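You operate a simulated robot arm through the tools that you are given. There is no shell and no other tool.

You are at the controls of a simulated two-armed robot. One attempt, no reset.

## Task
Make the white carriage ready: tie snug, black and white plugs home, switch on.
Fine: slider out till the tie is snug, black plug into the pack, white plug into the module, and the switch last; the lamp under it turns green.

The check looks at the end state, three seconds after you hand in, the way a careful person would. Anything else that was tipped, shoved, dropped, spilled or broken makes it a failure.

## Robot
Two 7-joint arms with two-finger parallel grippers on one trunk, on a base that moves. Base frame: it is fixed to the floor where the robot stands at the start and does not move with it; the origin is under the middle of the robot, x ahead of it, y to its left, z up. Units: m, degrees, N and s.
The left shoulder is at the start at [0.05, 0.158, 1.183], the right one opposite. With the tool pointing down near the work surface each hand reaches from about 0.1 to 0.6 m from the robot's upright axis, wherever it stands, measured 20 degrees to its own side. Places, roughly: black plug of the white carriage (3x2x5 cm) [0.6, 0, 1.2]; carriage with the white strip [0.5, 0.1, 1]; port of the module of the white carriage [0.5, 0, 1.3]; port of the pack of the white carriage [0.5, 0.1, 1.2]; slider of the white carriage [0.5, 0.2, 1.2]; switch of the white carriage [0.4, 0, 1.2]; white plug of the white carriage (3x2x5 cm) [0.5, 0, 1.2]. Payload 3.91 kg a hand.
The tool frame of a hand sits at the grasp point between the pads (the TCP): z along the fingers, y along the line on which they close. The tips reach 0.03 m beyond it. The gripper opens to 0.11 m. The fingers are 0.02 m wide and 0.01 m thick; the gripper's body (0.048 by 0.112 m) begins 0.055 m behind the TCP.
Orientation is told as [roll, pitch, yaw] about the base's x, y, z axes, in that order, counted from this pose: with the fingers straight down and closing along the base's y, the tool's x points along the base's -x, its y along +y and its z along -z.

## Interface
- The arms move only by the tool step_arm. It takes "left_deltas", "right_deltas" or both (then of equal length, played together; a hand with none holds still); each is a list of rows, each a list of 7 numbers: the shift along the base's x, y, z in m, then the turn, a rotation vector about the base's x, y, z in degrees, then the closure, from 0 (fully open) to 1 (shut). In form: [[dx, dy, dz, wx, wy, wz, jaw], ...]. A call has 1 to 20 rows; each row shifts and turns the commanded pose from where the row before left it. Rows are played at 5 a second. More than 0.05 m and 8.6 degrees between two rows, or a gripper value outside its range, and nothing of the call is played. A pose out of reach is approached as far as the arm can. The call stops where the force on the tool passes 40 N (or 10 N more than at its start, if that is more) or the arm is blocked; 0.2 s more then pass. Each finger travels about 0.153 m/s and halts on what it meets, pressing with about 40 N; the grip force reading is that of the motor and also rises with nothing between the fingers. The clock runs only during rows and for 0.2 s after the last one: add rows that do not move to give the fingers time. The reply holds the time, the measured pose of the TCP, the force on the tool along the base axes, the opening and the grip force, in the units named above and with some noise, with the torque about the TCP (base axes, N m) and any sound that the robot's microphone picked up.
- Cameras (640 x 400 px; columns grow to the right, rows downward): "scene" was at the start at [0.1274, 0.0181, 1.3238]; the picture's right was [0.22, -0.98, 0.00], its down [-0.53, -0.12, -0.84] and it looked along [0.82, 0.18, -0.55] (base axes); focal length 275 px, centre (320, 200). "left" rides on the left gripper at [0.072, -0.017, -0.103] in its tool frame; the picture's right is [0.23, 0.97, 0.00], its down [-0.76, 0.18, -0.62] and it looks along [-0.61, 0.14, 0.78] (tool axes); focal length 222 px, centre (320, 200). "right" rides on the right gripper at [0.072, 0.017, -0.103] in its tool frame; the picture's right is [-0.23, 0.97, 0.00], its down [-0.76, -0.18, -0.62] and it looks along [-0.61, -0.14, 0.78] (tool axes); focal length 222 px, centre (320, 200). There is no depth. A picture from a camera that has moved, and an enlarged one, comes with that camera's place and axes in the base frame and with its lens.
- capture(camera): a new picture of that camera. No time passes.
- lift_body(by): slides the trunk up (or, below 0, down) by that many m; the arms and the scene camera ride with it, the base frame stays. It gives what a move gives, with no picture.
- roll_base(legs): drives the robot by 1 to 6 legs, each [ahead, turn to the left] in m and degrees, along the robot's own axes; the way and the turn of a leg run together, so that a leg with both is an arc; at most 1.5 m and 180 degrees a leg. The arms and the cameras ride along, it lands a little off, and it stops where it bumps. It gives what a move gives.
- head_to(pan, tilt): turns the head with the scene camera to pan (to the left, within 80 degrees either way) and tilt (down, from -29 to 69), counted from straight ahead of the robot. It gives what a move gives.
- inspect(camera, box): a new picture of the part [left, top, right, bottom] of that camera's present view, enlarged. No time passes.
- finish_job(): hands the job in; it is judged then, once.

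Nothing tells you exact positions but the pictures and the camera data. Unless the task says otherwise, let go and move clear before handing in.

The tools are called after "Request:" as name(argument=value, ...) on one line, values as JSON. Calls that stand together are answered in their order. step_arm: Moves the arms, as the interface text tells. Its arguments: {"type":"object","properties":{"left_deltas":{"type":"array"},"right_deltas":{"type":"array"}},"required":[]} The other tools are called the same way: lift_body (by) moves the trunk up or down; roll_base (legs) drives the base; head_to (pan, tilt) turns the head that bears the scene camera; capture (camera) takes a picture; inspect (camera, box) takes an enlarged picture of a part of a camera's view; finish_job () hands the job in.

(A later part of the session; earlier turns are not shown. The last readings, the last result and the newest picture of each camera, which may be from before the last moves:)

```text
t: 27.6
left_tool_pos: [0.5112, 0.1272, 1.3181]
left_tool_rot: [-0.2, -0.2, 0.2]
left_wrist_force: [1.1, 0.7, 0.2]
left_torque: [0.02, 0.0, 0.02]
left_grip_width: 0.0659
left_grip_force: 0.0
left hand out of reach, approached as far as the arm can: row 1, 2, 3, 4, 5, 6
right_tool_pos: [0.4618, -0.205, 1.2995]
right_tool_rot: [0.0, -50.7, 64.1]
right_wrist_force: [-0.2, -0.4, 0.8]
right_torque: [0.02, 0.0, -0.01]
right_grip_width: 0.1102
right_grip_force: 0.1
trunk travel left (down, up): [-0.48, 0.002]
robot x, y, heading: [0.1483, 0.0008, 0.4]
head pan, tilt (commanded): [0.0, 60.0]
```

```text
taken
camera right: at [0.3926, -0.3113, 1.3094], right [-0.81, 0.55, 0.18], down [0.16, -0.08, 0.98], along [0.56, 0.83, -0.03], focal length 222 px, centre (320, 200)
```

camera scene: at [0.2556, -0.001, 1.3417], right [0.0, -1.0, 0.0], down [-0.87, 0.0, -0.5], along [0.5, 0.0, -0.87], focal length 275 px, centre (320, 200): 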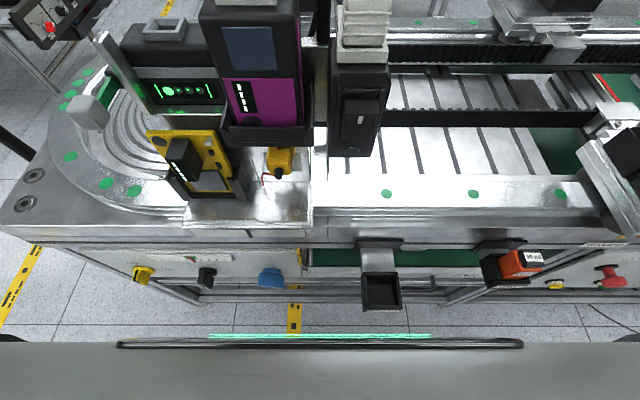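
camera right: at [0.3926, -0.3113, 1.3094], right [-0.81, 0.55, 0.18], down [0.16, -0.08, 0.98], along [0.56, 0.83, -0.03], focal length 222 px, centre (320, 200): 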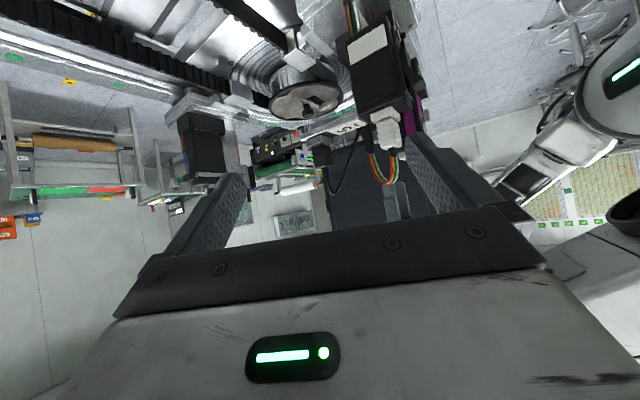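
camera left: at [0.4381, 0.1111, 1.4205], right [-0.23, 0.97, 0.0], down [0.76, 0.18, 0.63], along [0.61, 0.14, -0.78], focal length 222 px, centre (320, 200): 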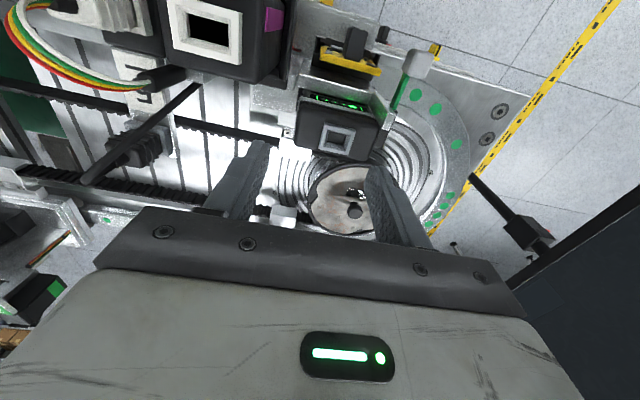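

The move stopped short, out of reach, and the hand is now at [0.511, 0.127, 1.318]. I'll send a zero step to learn whether commands continue from the measured pose.

Request:
step_arm(left_deltas=[[0, 0, 0, 0, 0, 0, 0.4]])

```text
t: 28.0
left_tool_pos: [0.5118, 0.1274, 1.3185]
left_tool_rot: [-0.3, -0.2, 0.1]
left_wrist_force: [0.1, 0.3, 0.3]
left_torque: [0.02, 0.01, 0.0]
left_grip_width: 0.0661
left_grip_force: 0.2
right_tool_pos: [0.4615, -0.2049, 1.3004]
right_tool_rot: [0.1, -50.5, 64.1]
right_wrist_force: [-0.2, -0.1, -0.1]
right_torque: [-0.01, -0.01, 0.0]
right_grip_width: 0.11
right_grip_force: 0.1
trunk travel left (down, up): [-0.48, 0.002]
robot x, y, heading: [0.1492, 0.0025, 0.1]
head pan, tilt (commanded): [0.0, 60.0]
```

Zero steps are fine, so this is a reach limit for the left arm when reaching inward. If I back off a little, turn the robot about 25° to the right and move in again, the black plug and pack port will both sit in front of the left shoulder. First I'll retract the left hand so that nothing gets swept.

Request:
step_arm(left_deltas=[[-0.028, 0.018, 0.003, 0, 0, 0, 0.4], [-0.028, 0.018, 0.003, 0, 0, 0, 0.4], [-0.028, 0.018, 0.003, 0, 0, 0, 0.4], [-0.028, 0.018, 0.003, 0, 0, 0, 0.4]])

Request:
roll_base(legs=[[-0.06, 0]])

```text
t: 29.0
left_tool_pos: [0.3973, 0.2003, 1.3282]
left_tool_rot: [-0.3, -0.3, 0.0]
left_wrist_force: [-0.1, 0.3, -0.9]
left_torque: [0.01, 0.01, 0.0]
left_grip_width: 0.0658
left_grip_force: 0.0
right_tool_pos: [0.4609, -0.2048, 1.2988]
right_tool_rot: [0.0, -50.5, 64.2]
right_wrist_force: [-0.1, 0.1, 0.5]
right_torque: [0.01, -0.01, 0.01]
right_grip_width: 0.11
right_grip_force: 0.0
trunk travel left (down, up): [-0.48, 0.002]
robot x, y, heading: [0.1459, 0.0016, 0.4]
head pan, tilt (commanded): [0.0, 60.0]
```

```text
t: 30.0
left_tool_pos: [0.336, 0.1976, 1.3279]
left_tool_rot: [-0.1, -0.3, 0.2]
left_wrist_force: [-0.7, -0.6, -0.5]
left_torque: [0.02, 0.0, -0.01]
left_grip_width: 0.066
left_grip_force: 0.2
right_tool_pos: [0.3996, -0.2045, 1.2996]
right_tool_rot: [0.0, -50.6, 64.2]
right_wrist_force: [-0.5, -0.5, 0.2]
right_torque: [0.03, 0.02, -0.04]
right_grip_width: 0.11
right_grip_force: 0.0
trunk travel left (down, up): [-0.48, 0.002]
robot x, y, heading: [0.0877, -0.001, 0.1]
head pan, tilt (commanded): [0.0, 60.0]
```

Backed off cleanly. Now turning right 25° in place.

Request:
roll_base(legs=[[0, -25]])

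Request:
head_to(pan=30, tilt=40)

Request:
capture(camera="scene")

```text
t: 31.6
left_tool_pos: [0.397, 0.0775, 1.3277]
left_tool_rot: [-0.1, -0.2, -24.2]
left_wrist_force: [-0.1, 0.4, -0.4]
left_torque: [-0.01, 0.0, -0.02]
left_grip_width: 0.0659
left_grip_force: 0.0
right_tool_pos: [0.2868, -0.3167, 1.2997]
right_tool_rot: [0.1, -50.7, 39.7]
right_wrist_force: [-0.3, 0.0, 0.1]
right_torque: [0.02, 0.02, -0.01]
right_grip_width: 0.1101
right_grip_force: 0.0
trunk travel left (down, up): [-0.48, 0.002]
robot x, y, heading: [0.0877, -0.0002, -24.4]
head pan, tilt (commanded): [0.0, 60.0]
```

```text
t: 32.6
left_tool_pos: [0.3965, 0.077, 1.3283]
left_tool_rot: [-0.2, -0.2, -24.2]
left_wrist_force: [0.6, -0.3, 0.7]
left_torque: [-0.02, -0.03, -0.06]
left_grip_width: 0.0659
left_grip_force: 0.2
right_tool_pos: [0.2872, -0.3152, 1.2997]
right_tool_rot: [0.1, -50.5, 39.7]
right_wrist_force: [-1.4, 0.3, -0.7]
right_torque: [0.02, 0.01, 0.02]
right_grip_width: 0.1103
right_grip_force: 0.1
trunk travel left (down, up): [-0.48, 0.002]
robot x, y, heading: [0.0895, 0.0, -24.4]
head pan, tilt (commanded): [30.0, 40.0]
```

```text
taken
camera scene: at [0.2085, -0.0095, 1.3684], right [0.1, -0.99, 0.0], down [-0.64, -0.06, -0.77], along [0.76, 0.08, -0.64], focal length 275 px, centre (320, 200)
```

scene: 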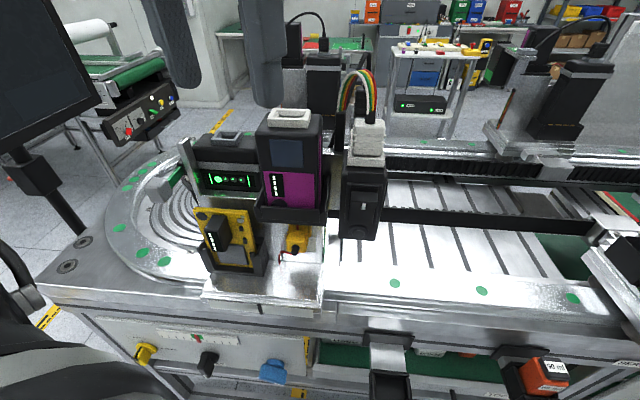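

Turned to -24.4° with everything untouched. Now forward 7 cm along the new heading; the left hand will end above the module with about 3 cm of clearance.

Request:
roll_base(legs=[[0.07, 0]])

Request:
capture(camera="scene")

Request:
capture(camera="left")

```text
t: 33.6
left_tool_pos: [0.4632, 0.0487, 1.3275]
left_tool_rot: [-0.2, -0.2, -24.2]
left_wrist_force: [0.4, -0.2, -0.9]
left_torque: [0.04, 0.06, 0.0]
left_grip_width: 0.0664
left_grip_force: 0.1
right_tool_pos: [0.3536, -0.3452, 1.3002]
right_tool_rot: [0.1, -50.6, 39.7]
right_wrist_force: [-0.1, 0.3, 0.0]
right_torque: [0.04, 0.03, 0.02]
right_grip_width: 0.1101
right_grip_force: 0.1
trunk travel left (down, up): [-0.48, 0.002]
robot x, y, heading: [0.1505, -0.0291, -24.3]
head pan, tilt (commanded): [30.0, 40.0]
```

```text
taken
camera scene: at [0.2743, -0.0387, 1.3683], right [0.1, -0.99, 0.0], down [-0.64, -0.07, -0.77], along [0.76, 0.08, -0.64], focal length 275 px, centre (320, 200)
```

scene: 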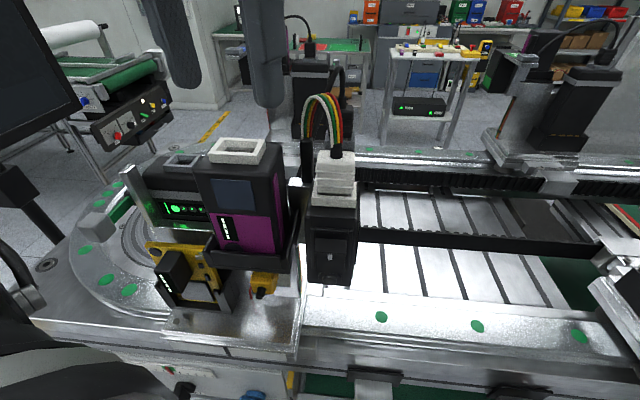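

```text
taken
camera left: at [0.3893, 0.0633, 1.4308], right [0.19, 0.98, 0.0], down [0.77, -0.15, 0.62], along [0.61, -0.12, -0.78], focal length 222 px, centre (320, 200)
```

left: 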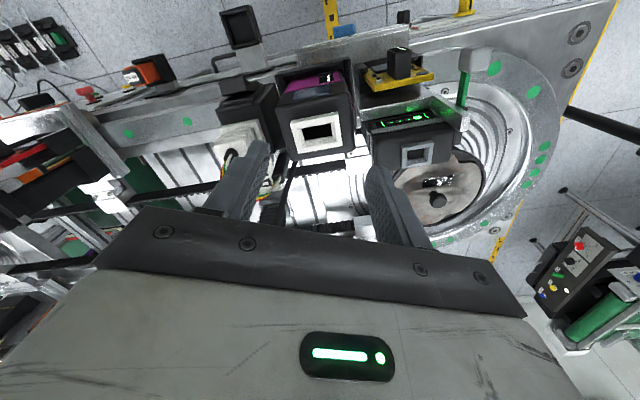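

The left hand is above the module and the new stance looks good. I'll square the hand to yaw 0 and move it behind the module, then toward the black plug.

Request:
step_arm(left_deltas=[[0.03, 0.003, 0.004, 0, 0, 8, 0.4], [0.03, 0.003, 0.004, 0, 0, 8, 0.4], [0.03, 0.0, 0.004, 0, 0, 8.2, 0.4]])

Request:
capture(camera="left")

```text
t: 34.4
left_tool_pos: [0.5514, 0.0522, 1.3395]
left_tool_rot: [-0.1, -0.2, 0.2]
left_wrist_force: [0.1, 0.4, 0.4]
left_torque: [0.06, 0.0, -0.01]
left_grip_width: 0.066
left_grip_force: 0.0
right_tool_pos: [0.3531, -0.346, 1.2997]
right_tool_rot: [0.1, -50.6, 39.8]
right_wrist_force: [0.2, 0.2, -0.1]
right_torque: [-0.02, 0.03, -0.01]
right_grip_width: 0.1101
right_grip_force: 0.1
trunk travel left (down, up): [-0.48, 0.002]
robot x, y, heading: [0.1516, -0.0309, -24.6]
head pan, tilt (commanded): [30.0, 40.0]
```

```text
taken
camera left: at [0.4779, 0.0367, 1.4427], right [-0.23, 0.97, 0.0], down [0.76, 0.18, 0.63], along [0.61, 0.14, -0.78], focal length 222 px, centre (320, 200)
```

left: 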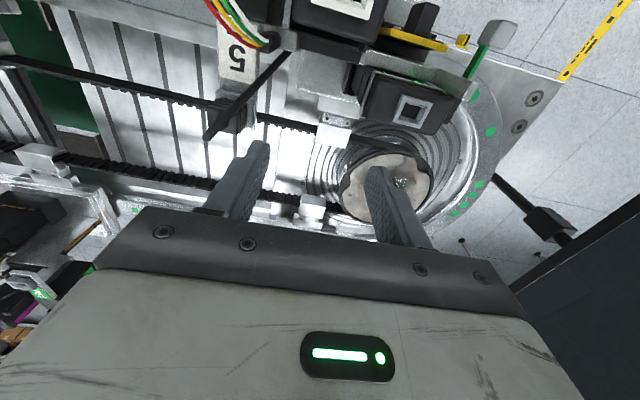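

No reach trouble now. The black plug is in view below and to the left; I'll zoom in to fix its position from this angle.

Request:
inspect(camera="left", box=[180, 50, 310, 150])

Request:
inspect(camera="left", box=[370, 70, 450, 140])

Request:
inspect(camera="scene", box=[290, 60, 380, 220])

```text
4.00 times, centred on (245, 100) of left
camera zoom: at [0.4779, 0.0367, 1.4427], right [-0.23, 0.97, 0.0], down [0.76, 0.18, 0.63], along [0.61, 0.14, -0.78], focal length 888 px, centre (620, 600)
```

zoom: 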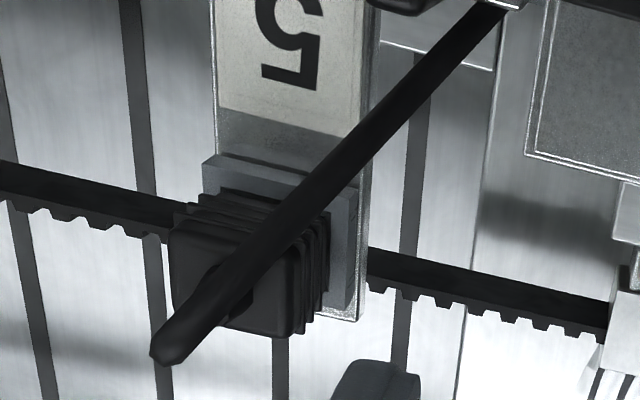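

```text
5.71 times, centred on (410, 105) of left
camera zoom: at [0.4779, 0.0367, 1.4427], right [-0.23, 0.97, 0.0], down [0.76, 0.18, 0.63], along [0.61, 0.14, -0.78], focal length 1269 px, centre (-194, 743)
```

zoom: 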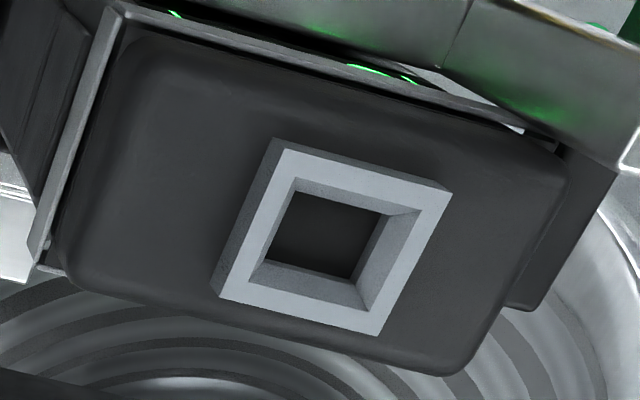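

```text
2.50 times, centred on (335, 140) of scene
camera zoom: at [0.2738, -0.0388, 1.3683], right [0.1, -0.99, 0.0], down [-0.64, -0.07, -0.77], along [0.76, 0.08, -0.64], focal length 688 px, centre (282, 350)
```

zoom: 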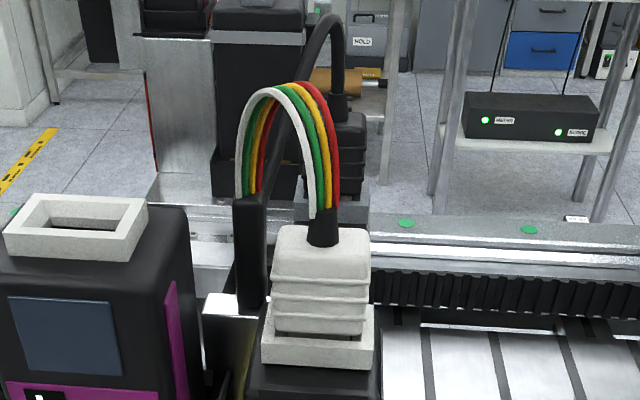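

The holder of the black plug centres at [0.560, -0.028] with its rim near z 1.22, and the pack rim at [0.530, 0.151] near z 1.196. I'll move over the plug at a height that clears the cable loop and check alignment before descending.

Request:
step_arm(left_deltas=[[0.004, -0.04, 0.004, 0, 0, 0, 0.4], [0.004, -0.04, 0.002, 0, 0, 0, 0.4], [0.0, 0.0, 0.0, 0, 0, 0, 0.4]])

Request:
capture(camera="left")

Request:
inspect(camera="left", box=[240, 60, 400, 200])

```text
t: 35.2
left_tool_pos: [0.5562, -0.0243, 1.3459]
left_tool_rot: [-0.2, -0.3, 0.2]
left_wrist_force: [1.3, 0.4, -0.2]
left_torque: [0.0, -0.03, -0.02]
left_grip_width: 0.0661
left_grip_force: 0.1
right_tool_pos: [0.3522, -0.3455, 1.3002]
right_tool_rot: [0.0, -50.7, 39.8]
right_wrist_force: [-0.9, 0.8, -0.1]
right_torque: [-0.04, -0.05, -0.01]
right_grip_width: 0.1099
right_grip_force: 0.0
trunk travel left (down, up): [-0.48, 0.002]
robot x, y, heading: [0.1475, -0.0261, -24.0]
head pan, tilt (commanded): [30.0, 40.0]
```

```text
taken
camera left: at [0.4832, -0.0411, 1.4478], right [-0.23, 0.97, -0.01], down [0.76, 0.18, 0.63], along [0.61, 0.14, -0.78], focal length 222 px, centre (320, 200)
```

left: 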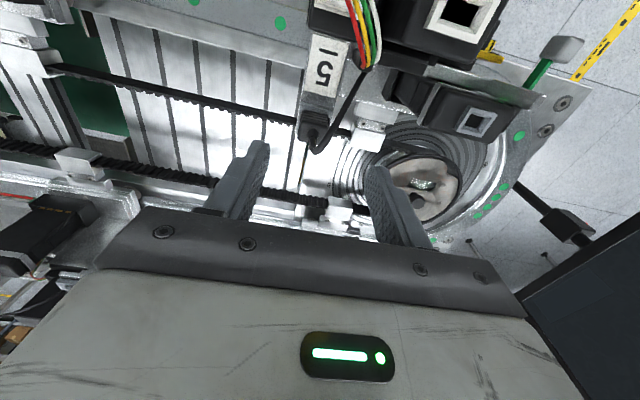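

```text
2.86 times, centred on (320, 130) of left
camera zoom: at [0.4832, -0.0411, 1.4478], right [-0.23, 0.97, -0.01], down [0.76, 0.18, 0.63], along [0.61, 0.14, -0.78], focal length 635 px, centre (320, 400)
```

zoom: 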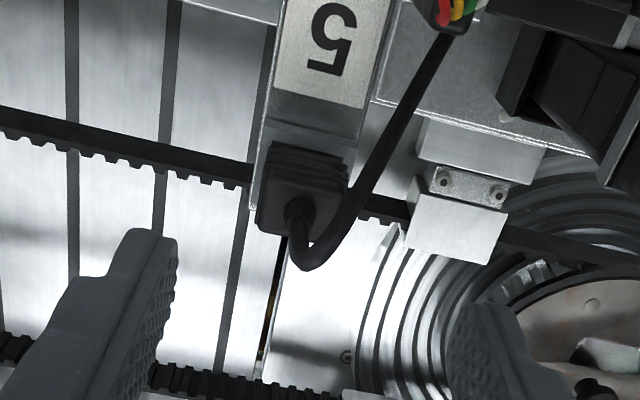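

The plug sits slightly left of my finger midline, so I'll correct to [0.560, -0.030] and go partway down.

Request:
step_arm(left_deltas=[[0.004, -0.0057, -0.01, 0, 0, 0, 0.4], [0.0, 0.0, -0.02, 0, 0, 0, 0.4], [0.0, 0.0, -0.02, 0, 0, 0, 0.4], [0.0, 0.0, -0.015, 0, 0, 0, 0.4]])

Request:
inspect(camera="left", box=[220, 60, 420, 220])

Request:
inspect(camera="scene", box=[270, 40, 390, 170])

```text
t: 36.2
left_tool_pos: [0.5648, -0.0311, 1.2811]
left_tool_rot: [-0.2, -0.2, 0.0]
left_wrist_force: [0.0, -0.9, -0.1]
left_torque: [0.03, 0.0, 0.02]
left_grip_width: 0.066
left_grip_force: 0.0
right_tool_pos: [0.3539, -0.3458, 1.3006]
right_tool_rot: [0.1, -50.6, 39.8]
right_wrist_force: [0.5, 0.3, -0.5]
right_torque: [0.01, -0.02, 0.02]
right_grip_width: 0.1098
right_grip_force: 0.0
trunk travel left (down, up): [-0.48, 0.002]
robot x, y, heading: [0.1535, -0.0275, -24.2]
head pan, tilt (commanded): [30.0, 40.0]
```

```text
2.50 times, centred on (320, 140) of left
camera zoom: at [0.4921, -0.0471, 1.3842], right [-0.23, 0.97, 0.0], down [0.76, 0.18, 0.63], along [0.61, 0.14, -0.78], focal length 555 px, centre (320, 350)
```

zoom: 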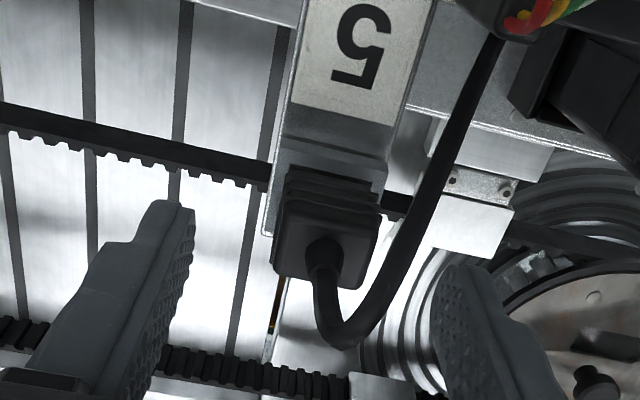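

```text
3.08 times, centred on (330, 105) of scene
camera zoom: at [0.2735, -0.0383, 1.3684], right [0.1, -0.99, 0.0], down [-0.64, -0.07, -0.77], along [0.76, 0.08, -0.64], focal length 847 px, centre (289, 492)
```

zoom: 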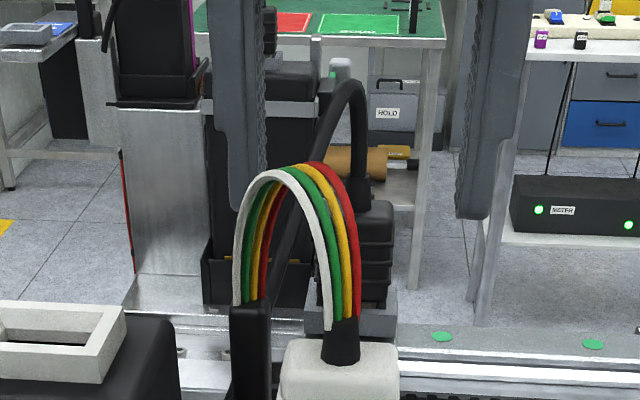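

Aligned in y; x is about 3 mm too far. I'll correct that and finish the descent so the fingertips stop just above the holder rim, then close.

Request:
step_arm(left_deltas=[[-0.003, 0.0, -0.01, 0, 0, 0, 0.4], [0.0, 0.0, -0.015, 0, 0, 0, 0.4], [0, 0, 0, 0, 0, 0, 0.4]])

Request:
inspect(camera="left", box=[220, 80, 420, 240])

Request:
inspect(camera="scene", box=[270, 40, 390, 170])

```text
t: 37.0
left_tool_pos: [0.5589, -0.0325, 1.2568]
left_tool_rot: [-0.4, -0.1, 0.2]
left_wrist_force: [1.3, 0.0, -0.1]
left_torque: [0.0, -0.02, 0.01]
left_grip_width: 0.0659
left_grip_force: 0.0
right_tool_pos: [0.3529, -0.3457, 1.2995]
right_tool_rot: [0.2, -50.6, 39.8]
right_wrist_force: [-0.2, 0.5, 0.4]
right_torque: [0.01, -0.02, 0.0]
right_grip_width: 0.1099
right_grip_force: 0.1
trunk travel left (down, up): [-0.48, 0.002]
robot x, y, heading: [0.1527, -0.0277, -24.3]
head pan, tilt (commanded): [30.0, 40.0]
```

```text
2.50 times, centred on (320, 160) of left
camera zoom: at [0.4876, -0.0475, 1.3596], right [-0.23, 0.97, -0.01], down [0.76, 0.18, 0.63], along [0.61, 0.14, -0.78], focal length 555 px, centre (320, 300)
```

zoom: 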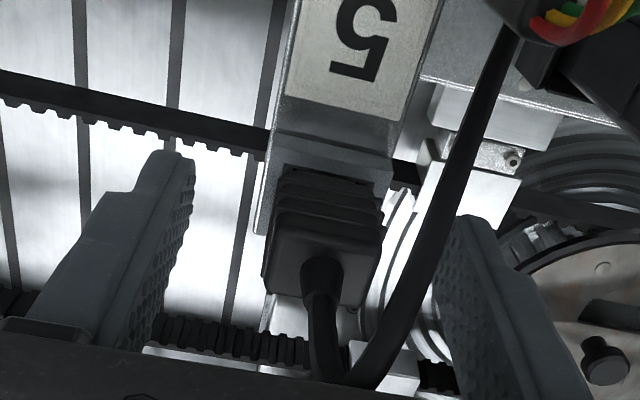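

```text
3.08 times, centred on (330, 105) of scene
camera zoom: at [0.2733, -0.0383, 1.3684], right [0.1, -0.99, 0.0], down [-0.64, -0.07, -0.77], along [0.76, 0.08, -0.64], focal length 847 px, centre (289, 492)
```

zoom: 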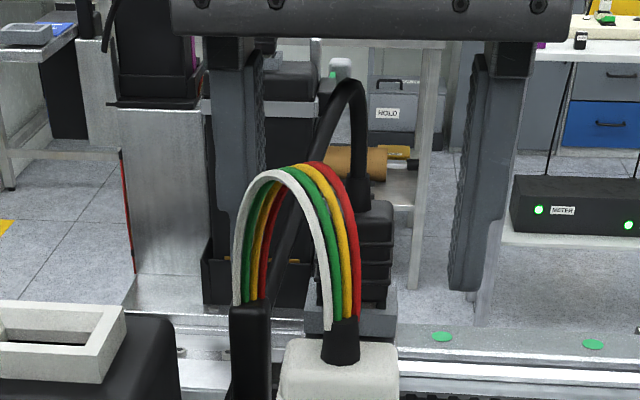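

The plug is centred between the fingers, tips just above the rim and the cable clear of the gripper body. Closing.

Request:
step_arm(left_deltas=[[0, 0, 0, 0, 0, 0, 0.6], [0, 0, 0, 0, 0, 0, 1.0], [0, 0, 0, 0, 0, 0, 1.0]])

Request:
inspect(camera="left", box=[220, 80, 420, 240])

Request:
inspect(camera="scene", box=[270, 40, 390, 170])

```text
t: 37.8
left_tool_pos: [0.5602, -0.0305, 1.2578]
left_tool_rot: [-0.2, -0.2, 0.2]
left_wrist_force: [-0.1, 2.6, 1.0]
left_torque: [0.15, 0.02, -0.01]
left_grip_width: 0.0247
left_grip_force: 40.1
right_tool_pos: [0.3538, -0.3446, 1.3003]
right_tool_rot: [0.0, -50.6, 39.8]
right_wrist_force: [0.1, 0.2, -0.2]
right_torque: [0.01, 0.03, 0.0]
right_grip_width: 0.1102
right_grip_force: 0.2
trunk travel left (down, up): [-0.48, 0.002]
robot x, y, heading: [0.1502, -0.0298, -24.4]
head pan, tilt (commanded): [30.0, 40.0]
```

```text
2.50 times, centred on (320, 160) of left
camera zoom: at [0.4875, -0.0469, 1.3597], right [-0.23, 0.97, 0.0], down [0.76, 0.18, 0.63], along [0.61, 0.14, -0.78], focal length 555 px, centre (320, 300)
```

zoom: 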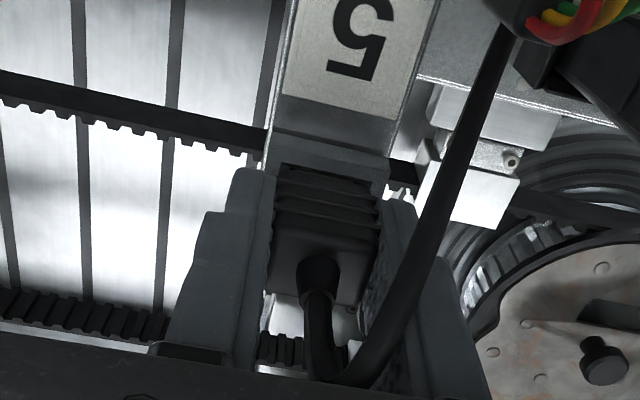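

```text
3.08 times, centred on (330, 105) of scene
camera zoom: at [0.2733, -0.0378, 1.3684], right [0.1, -0.99, 0.0], down [-0.64, -0.07, -0.77], along [0.76, 0.08, -0.64], focal length 847 px, centre (289, 492)
```

zoom: 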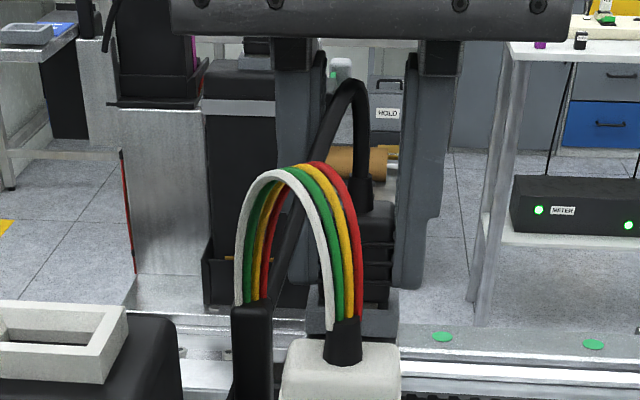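

The plug is gripped at 24.7 mm. I'll lift it straight up out of its holder in small steps.

Request:
step_arm(left_deltas=[[0, 0, 0.006, 0, 0, 0, 1.0], [0, 0, 0.008, 0, 0, 0, 1.0], [0, 0, 0.01, 0, 0, 0, 1.0], [0, 0, 0.01, 0, 0, 0, 1.0]])

Request:
inspect(camera="left", box=[220, 80, 420, 240])

Request:
inspect(camera="scene", box=[270, 40, 390, 170])

```text
t: 38.8
left_tool_pos: [0.5603, -0.0319, 1.2897]
left_tool_rot: [-0.2, -0.2, 0.0]
left_wrist_force: [0.0, 0.3, -0.5]
left_torque: [0.0, -0.02, 0.0]
left_grip_width: 0.0249
left_grip_force: 39.7
right_tool_pos: [0.3539, -0.3441, 1.301]
right_tool_rot: [0.2, -50.5, 39.8]
right_wrist_force: [-0.3, -0.2, 0.5]
right_torque: [-0.01, -0.02, -0.01]
right_grip_width: 0.1098
right_grip_force: 0.0
trunk travel left (down, up): [-0.48, 0.002]
robot x, y, heading: [0.1535, -0.0275, -23.9]
head pan, tilt (commanded): [30.0, 40.0]
```

```text
2.50 times, centred on (320, 160) of left
camera zoom: at [0.4869, -0.0476, 1.3927], right [-0.23, 0.97, 0.0], down [0.76, 0.18, 0.63], along [0.61, 0.14, -0.78], focal length 555 px, centre (320, 300)
```

zoom: 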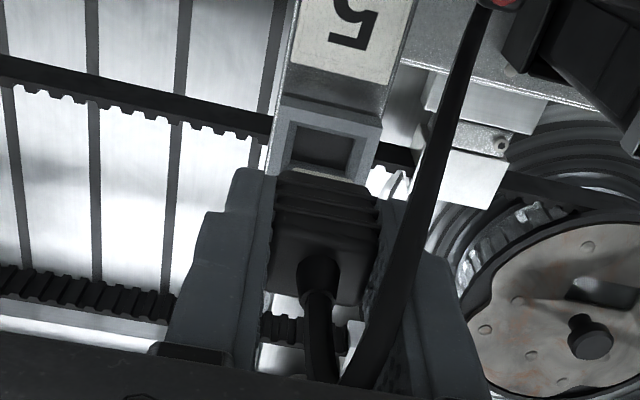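

```text
3.08 times, centred on (330, 105) of scene
camera zoom: at [0.2734, -0.0383, 1.3684], right [0.1, -0.99, 0.0], down [-0.64, -0.07, -0.77], along [0.76, 0.08, -0.64], focal length 847 px, centre (289, 492)
```

zoom: 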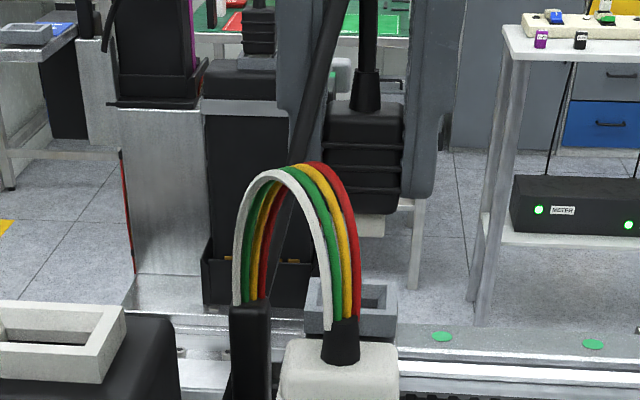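

The black plug is out of its holder with its tongue showing, about 43 mm below the TCP. I'll carry it across behind the module to above the pack port.

Request:
step_arm(left_deltas=[[0, 0.036, 0.002, 0, 0, 0, 1.0], [-0.002, 0.0365, 0, 0, 0, 0, 1.0], [-0.005, 0.0365, 0, 0, 0, 0, 1.0], [-0.01, 0.0365, 0, 0, 0, 0, 1.0], [-0.013, 0.0365, 0, 0, 0, 0, 1.0], [0, 0, 0, 0, 0, 0, 1.0]])

Request:
capture(camera="left")

Request:
capture(camera="scene")

```text
t: 40.2
left_tool_pos: [0.5305, 0.1531, 1.2909]
left_tool_rot: [-0.2, -0.2, 0.0]
left_wrist_force: [0.1, -0.5, -0.4]
left_torque: [0.01, 0.0, -0.01]
left_grip_width: 0.0246
left_grip_force: 39.7
right_tool_pos: [0.3537, -0.3458, 1.2997]
right_tool_rot: [0.1, -50.5, 39.7]
right_wrist_force: [-0.5, -0.3, 0.5]
right_torque: [0.0, 0.0, 0.0]
right_grip_width: 0.11
right_grip_force: 0.1
trunk travel left (down, up): [-0.48, 0.002]
robot x, y, heading: [0.1531, -0.0289, -24.1]
head pan, tilt (commanded): [30.0, 40.0]
```

```text
taken
camera left: at [0.4584, 0.1365, 1.3929], right [-0.23, 0.97, 0.0], down [0.76, 0.18, 0.62], along [0.61, 0.14, -0.78], focal length 222 px, centre (320, 200)
```

left: 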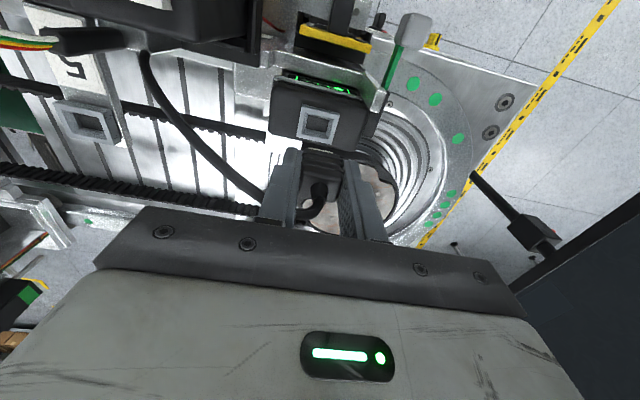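

```text
taken
camera scene: at [0.2736, -0.0391, 1.3684], right [0.1, -0.99, 0.0], down [-0.64, -0.07, -0.77], along [0.76, 0.08, -0.64], focal length 275 px, centre (320, 200)
```

scene: 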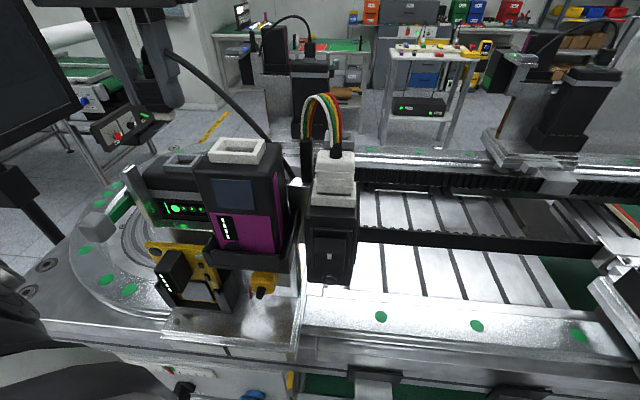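

Request:
inspect(camera="left", box=[250, 60, 390, 220])

Request:
inspect(camera="scene", box=[90, 30, 230, 200])

```text
2.50 times, centred on (320, 140) of left
camera zoom: at [0.4584, 0.1365, 1.3929], right [-0.23, 0.97, 0.0], down [0.76, 0.18, 0.62], along [0.61, 0.14, -0.78], focal length 555 px, centre (320, 350)
```

zoom: 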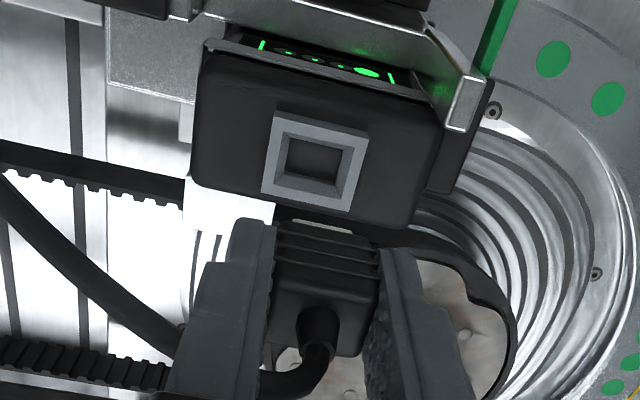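

```text
2.35 times, centred on (160, 115) of scene
camera zoom: at [0.2736, -0.0391, 1.3684], right [0.1, -0.99, 0.0], down [-0.64, -0.07, -0.77], along [0.76, 0.08, -0.64], focal length 648 px, centre (696, 400)
```

zoom: 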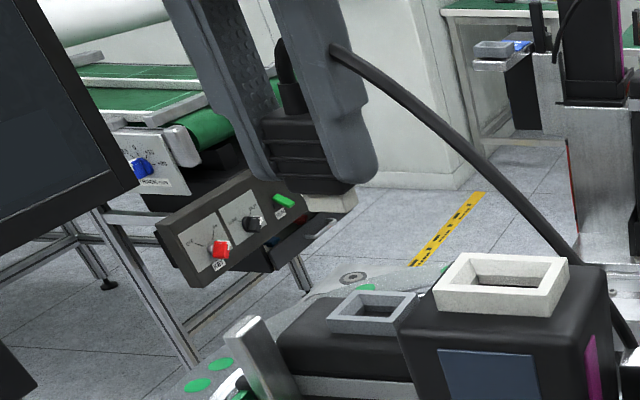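

The rim centre comes out at [0.529, 0.1505], and the plug is about 3 mm too far in both x and y. I'll correct and lower to about 1.5 cm above the port to check again.

Request:
step_arm(left_deltas=[[-0.003, -0.003, -0.01, 0, 0, 0, 1.0], [0, 0, -0.012, 0, 0, 0, 1.0], [0, 0, -0.012, 0, 0, 0, 1.0], [0, 0, 0, 0, 0, 0, 1.0]])

Request:
inspect(camera="left", box=[260, 80, 380, 220])

Request:
inspect(camera="scene", box=[130, 90, 230, 190])

```text
t: 41.2
left_tool_pos: [0.5282, 0.1492, 1.2574]
left_tool_rot: [-0.1, -0.2, 0.2]
left_wrist_force: [-0.6, 0.3, -0.5]
left_torque: [-0.01, -0.01, -0.01]
left_grip_width: 0.0247
left_grip_force: 39.9
right_tool_pos: [0.3539, -0.3451, 1.2998]
right_tool_rot: [0.1, -50.6, 39.8]
right_wrist_force: [-0.5, 0.7, -0.1]
right_torque: [-0.02, 0.04, -0.02]
right_grip_width: 0.1101
right_grip_force: 0.1
trunk travel left (down, up): [-0.48, 0.002]
robot x, y, heading: [0.1525, -0.027, -24.1]
head pan, tilt (commanded): [30.0, 40.0]
```

```text
2.86 times, centred on (320, 150) of left
camera zoom: at [0.4552, 0.1329, 1.3593], right [-0.23, 0.97, 0.0], down [0.76, 0.18, 0.63], along [0.61, 0.14, -0.78], focal length 635 px, centre (320, 343)
```

zoom: 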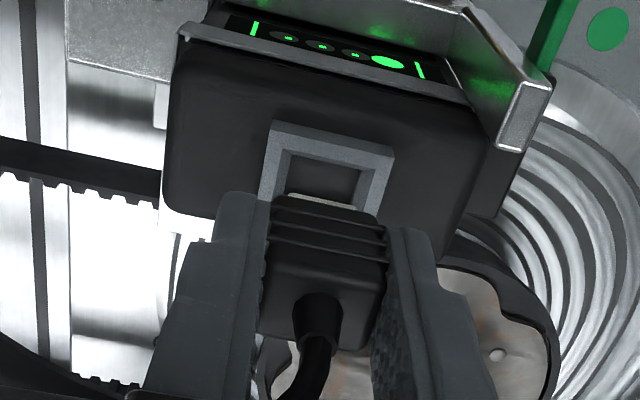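

```text
4.00 times, centred on (180, 140) of scene
camera zoom: at [0.2734, -0.0383, 1.3684], right [0.1, -0.99, 0.0], down [-0.64, -0.07, -0.77], along [0.76, 0.08, -0.64], focal length 1101 px, centre (880, 440)
```

zoom: 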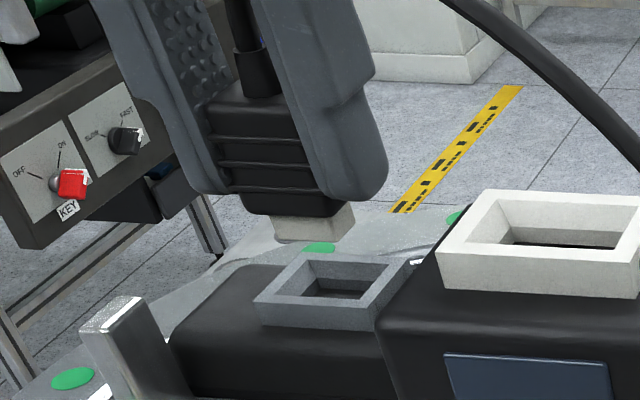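

The tongue lines up with the pack port opening to within about 1 mm. I'll nudge it slightly and start lowering, watching the force.

Request:
step_arm(left_deltas=[[-0.001, 0.0007, -0.006, 0, 0, 0, 1.0], [0, 0, -0.006, 0, 0, 0, 1.0], [0, 0, -0.003, 0, 0, 0, 1.0], [0, 0, -0.002, 0, 0, 0, 1.0]])

Request:
inspect(camera="left", box=[260, 80, 380, 220])

Request:
inspect(camera="scene", box=[130, 90, 230, 190])

```text
t: 42.2
left_tool_pos: [0.5267, 0.1492, 1.2401]
left_tool_rot: [-0.4, -0.2, 0.1]
left_wrist_force: [0.0, 0.0, -0.9]
left_torque: [0.0, 0.02, -0.02]
left_grip_width: 0.0249
left_grip_force: 39.3
right_tool_pos: [0.3533, -0.3448, 1.2992]
right_tool_rot: [0.0, -50.6, 39.7]
right_wrist_force: [-1.1, 0.7, 1.1]
right_torque: [-0.01, 0.0, 0.0]
right_grip_width: 0.11
right_grip_force: 0.1
trunk travel left (down, up): [-0.48, 0.002]
robot x, y, heading: [0.1527, -0.0293, -24.4]
head pan, tilt (commanded): [30.0, 40.0]
```

```text
2.86 times, centred on (320, 150) of left
camera zoom: at [0.454, 0.1333, 1.3439], right [-0.23, 0.97, -0.01], down [0.76, 0.18, 0.63], along [0.61, 0.14, -0.78], focal length 635 px, centre (320, 343)
```

zoom: 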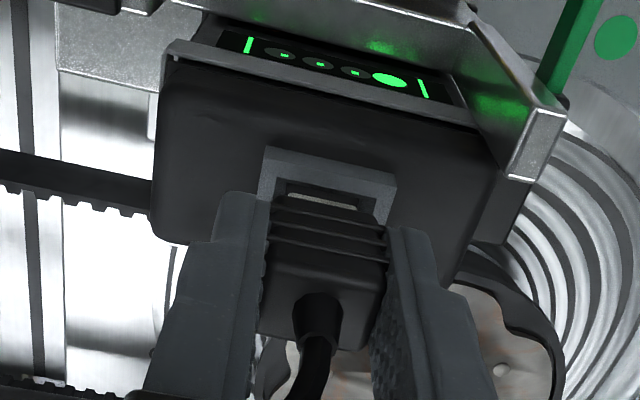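

```text
4.00 times, centred on (180, 140) of scene
camera zoom: at [0.2734, -0.0383, 1.3684], right [0.1, -0.99, 0.0], down [-0.64, -0.07, -0.77], along [0.76, 0.08, -0.64], focal length 1101 px, centre (880, 440)
```

zoom: 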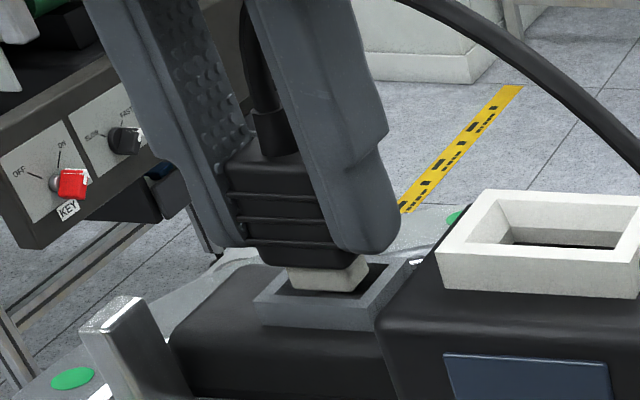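

The tongue is entering the rim with no contact force. Continuing down in small steps.

Request:
step_arm(left_deltas=[[0, 0, -0.003, 0, 0, 0, 1.0], [0, 0, -0.003, 0, 0, 0, 1.0], [0, 0, 0, 0, 0, 0, 1.0]])

Request:
inspect(camera="left", box=[260, 80, 380, 220])

Request:
inspect(camera="scene", box=[130, 90, 230, 190])

```text
t: 43.0
left_tool_pos: [0.5263, 0.1496, 1.2357]
left_tool_rot: [-0.3, -0.2, 0.0]
left_wrist_force: [1.6, 0.2, 4.4]
left_torque: [0.01, -0.12, -0.01]
left_grip_width: 0.0246
left_grip_force: 39.8
right_tool_pos: [0.3537, -0.3448, 1.2999]
right_tool_rot: [0.2, -50.6, 39.9]
right_wrist_force: [-0.2, -0.3, -1.0]
right_torque: [0.01, 0.0, -0.03]
right_grip_width: 0.1101
right_grip_force: 0.2
trunk travel left (down, up): [-0.48, 0.002]
robot x, y, heading: [0.1546, -0.0309, -24.3]
head pan, tilt (commanded): [30.0, 40.0]
```

```text
2.86 times, centred on (320, 150) of left
camera zoom: at [0.4537, 0.1333, 1.3379], right [-0.23, 0.97, -0.01], down [0.76, 0.18, 0.63], along [0.61, 0.14, -0.78], focal length 635 px, centre (320, 343)
```

zoom: 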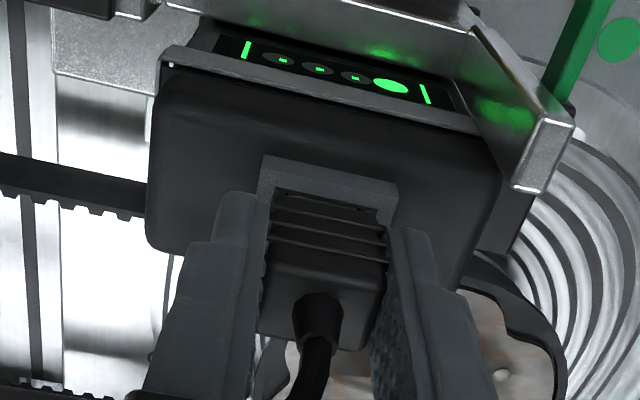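

```text
4.00 times, centred on (180, 140) of scene
camera zoom: at [0.2734, -0.0385, 1.3685], right [0.1, -0.99, 0.0], down [-0.64, -0.07, -0.77], along [0.76, 0.08, -0.64], focal length 1101 px, centre (880, 440)
```

zoom: 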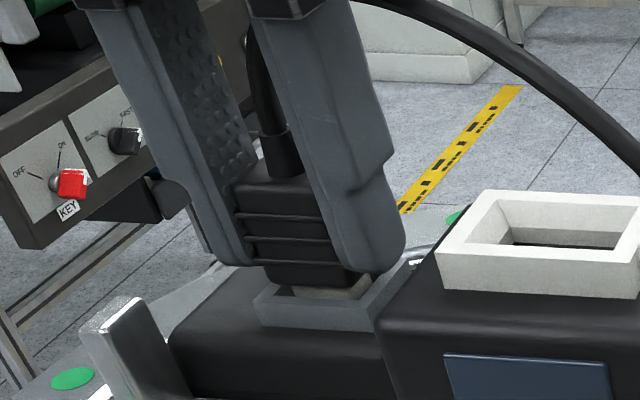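

The tongue is inside the rim with a light contact (about 4 N) and a slight push toward +x. I'll follow that by 1 mm and continue down.

Request:
step_arm(left_deltas=[[0.001, 0, -0.001, 0, 0, 0, 1.0], [0.0, 0, -0.002, 0, 0, 0, 1.0], [0, 0, -0.002, 0, 0, 0, 1.0]])

Request:
inspect(camera="scene", box=[130, 90, 230, 190])

```text
t: 43.8
left_tool_pos: [0.5268, 0.1485, 1.2339]
left_tool_rot: [-0.2, -0.6, 0.0]
left_wrist_force: [-0.1, 4.7, 34.1]
left_torque: [0.19, -0.07, -0.01]
left_grip_width: 0.0251
left_grip_force: 39.7
right_tool_pos: [0.3515, -0.3459, 1.3003]
right_tool_rot: [0.0, -50.7, 39.9]
right_wrist_force: [0.2, -0.9, 0.1]
right_torque: [0.04, -0.02, -0.01]
right_grip_width: 0.1101
right_grip_force: 0.0
trunk travel left (down, up): [-0.48, 0.002]
robot x, y, heading: [0.1529, -0.0307, -24.1]
head pan, tilt (commanded): [30.0, 40.0]
```

```text
4.00 times, centred on (180, 140) of scene
camera zoom: at [0.2713, -0.0384, 1.3691], right [0.1, -0.99, 0.0], down [-0.64, -0.07, -0.77], along [0.76, 0.08, -0.64], focal length 1101 px, centre (880, 440)
```

zoom: 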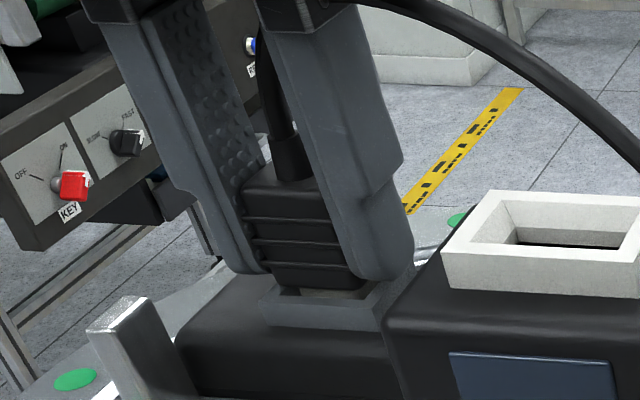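

Force has risen to 34 N at z 1.234, close to the expected seated height. Before pushing more I'll compare it with the seated plugs on the finished carriages.

Request:
inspect(camera="scene", box=[160, 130, 210, 180])

Request:
inspect(camera="scene", box=[285, 15, 335, 85])

Request:
inspect(camera="left", box=[280, 110, 360, 210])

```text
8.00 times, centred on (185, 155) of scene
camera zoom: at [0.2713, -0.0384, 1.3691], right [0.1, -0.99, 0.0], down [-0.64, -0.07, -0.77], along [0.76, 0.08, -0.64], focal length 2203 px, centre (1400, 560)
```

zoom: 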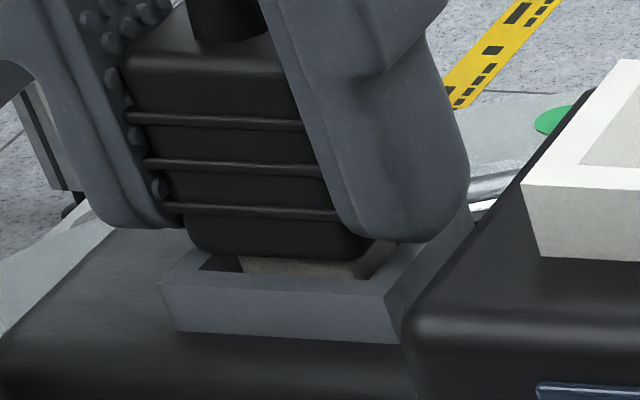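

```text
5.71 times, centred on (310, 50) of scene
camera zoom: at [0.2713, -0.0384, 1.3691], right [0.1, -0.99, 0.0], down [-0.64, -0.07, -0.77], along [0.76, 0.08, -0.64], focal length 1573 px, centre (377, 1057)
```

zoom: 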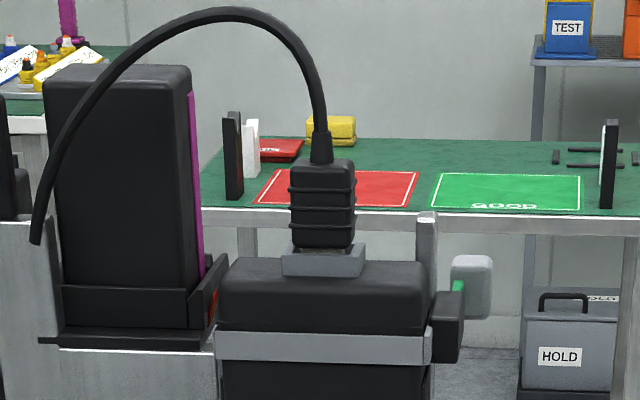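

```text
4.00 times, centred on (320, 160) of left
camera zoom: at [0.4531, 0.1327, 1.335], right [-0.23, 0.97, -0.01], down [0.75, 0.18, 0.63], along [0.62, 0.14, -0.78], focal length 888 px, centre (320, 360)
```

zoom: 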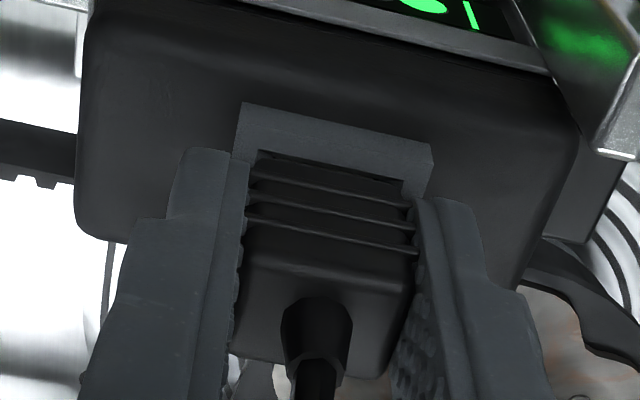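

It is not fully home yet: some tongue still shows, there is a dark gap on its +y side, and the rim is pushing the plug toward +y (4.7 N). I'll ease up 3 mm, shift 2 mm toward +y and go down again.

Request:
step_arm(left_deltas=[[0, 0, 0.003, 0, 0, 0, 1.0], [0.0, 0.002, 0.0, 0, 0, 0, 1.0], [0, 0, 0, 0, 0, 0, 1.0]])

Request:
inspect(camera="scene", box=[160, 130, 210, 180])

Request:
inspect(camera="left", box=[280, 110, 360, 210])

```text
t: 44.6
left_tool_pos: [0.5273, 0.1498, 1.2328]
left_tool_rot: [-0.2, -0.2, 0.0]
left_wrist_force: [-0.8, -2.1, 11.0]
left_torque: [-0.08, -0.02, -0.03]
left_grip_width: 0.0248
left_grip_force: 40.2
right_tool_pos: [0.3527, -0.3464, 1.2996]
right_tool_rot: [0.1, -50.8, 39.8]
right_wrist_force: [-0.2, -0.2, -0.7]
right_torque: [0.04, 0.02, 0.04]
right_grip_width: 0.1105
right_grip_force: 0.1
trunk travel left (down, up): [-0.48, 0.002]
robot x, y, heading: [0.1484, -0.027, -24.0]
head pan, tilt (commanded): [30.0, 40.0]
```

```text
8.00 times, centred on (185, 155) of scene
camera zoom: at [0.2725, -0.0391, 1.3683], right [0.1, -0.99, 0.0], down [-0.64, -0.07, -0.77], along [0.76, 0.08, -0.64], focal length 2203 px, centre (1400, 560)
```

zoom: 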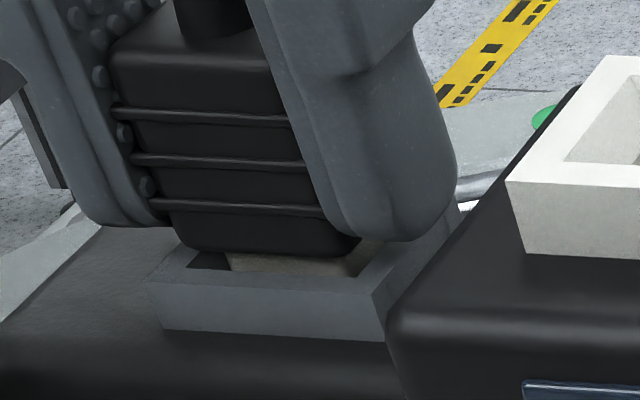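

```text
4.00 times, centred on (320, 160) of left
camera zoom: at [0.4543, 0.1333, 1.3353], right [-0.23, 0.97, 0.0], down [0.76, 0.18, 0.62], along [0.61, 0.14, -0.78], focal length 888 px, centre (320, 360)
```

zoom: 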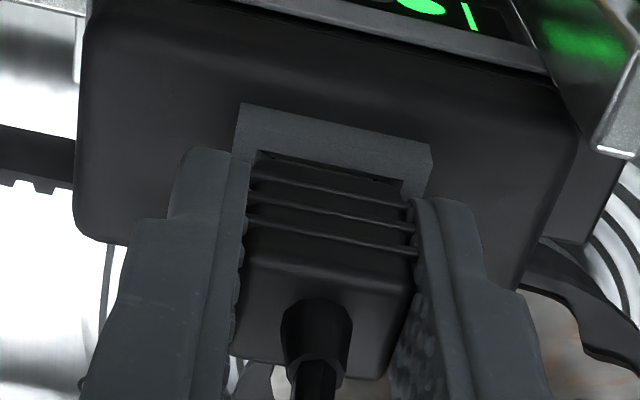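

Some friction is still holding it. I'll lift a few more millimetres to free the tongue and re-measure the alignment.

Request:
step_arm(left_deltas=[[0, 0, 0.004, 0, 0, 0, 1.0], [0.0, 0.0, 0.004, 0, 0, 0, 1.0], [0, 0, 0, 0, 0, 0, 1.0]])

Request:
inspect(camera="scene", box=[160, 130, 210, 180])

Request:
inspect(camera="left", box=[280, 110, 360, 210])

```text
t: 45.4
left_tool_pos: [0.528, 0.152, 1.2395]
left_tool_rot: [-0.1, -0.3, 0.0]
left_wrist_force: [1.2, 0.5, 0.2]
left_torque: [0.01, -0.04, 0.03]
left_grip_width: 0.0247
left_grip_force: 40.2
right_tool_pos: [0.3544, -0.3455, 1.3002]
right_tool_rot: [0.1, -50.6, 39.8]
right_wrist_force: [-1.3, 0.3, -0.8]
right_torque: [0.03, 0.0, -0.02]
right_grip_width: 0.1101
right_grip_force: 0.0
trunk travel left (down, up): [-0.48, 0.002]
robot x, y, heading: [0.1521, -0.0328, -24.4]
head pan, tilt (commanded): [30.0, 40.0]
```

```text
8.00 times, centred on (185, 155) of scene
camera zoom: at [0.2734, -0.0383, 1.3684], right [0.1, -0.99, 0.0], down [-0.64, -0.07, -0.77], along [0.76, 0.08, -0.64], focal length 2203 px, centre (1400, 560)
```

zoom: 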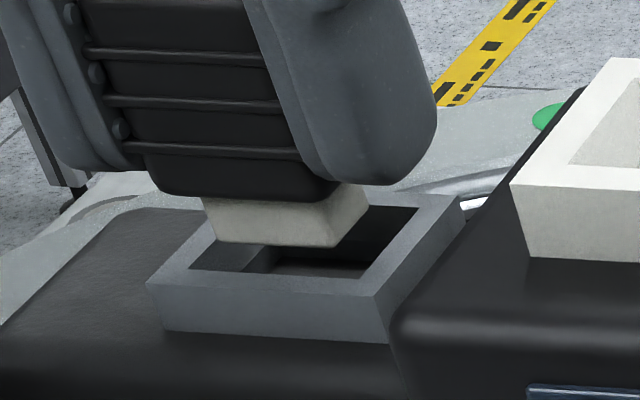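

```text
4.00 times, centred on (320, 160) of left
camera zoom: at [0.4552, 0.1346, 1.3438], right [-0.23, 0.97, 0.0], down [0.76, 0.18, 0.62], along [0.61, 0.14, -0.78], focal length 888 px, centre (320, 360)
```

zoom: 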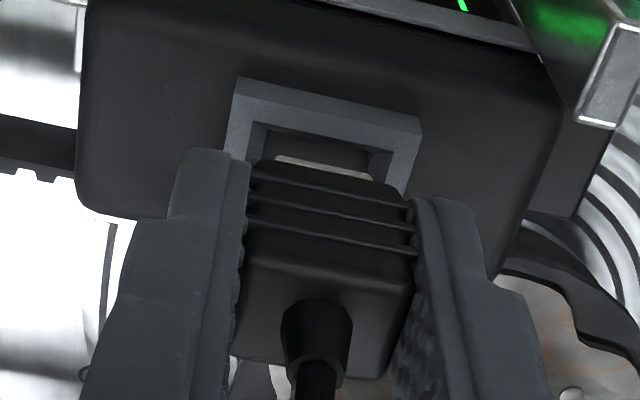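

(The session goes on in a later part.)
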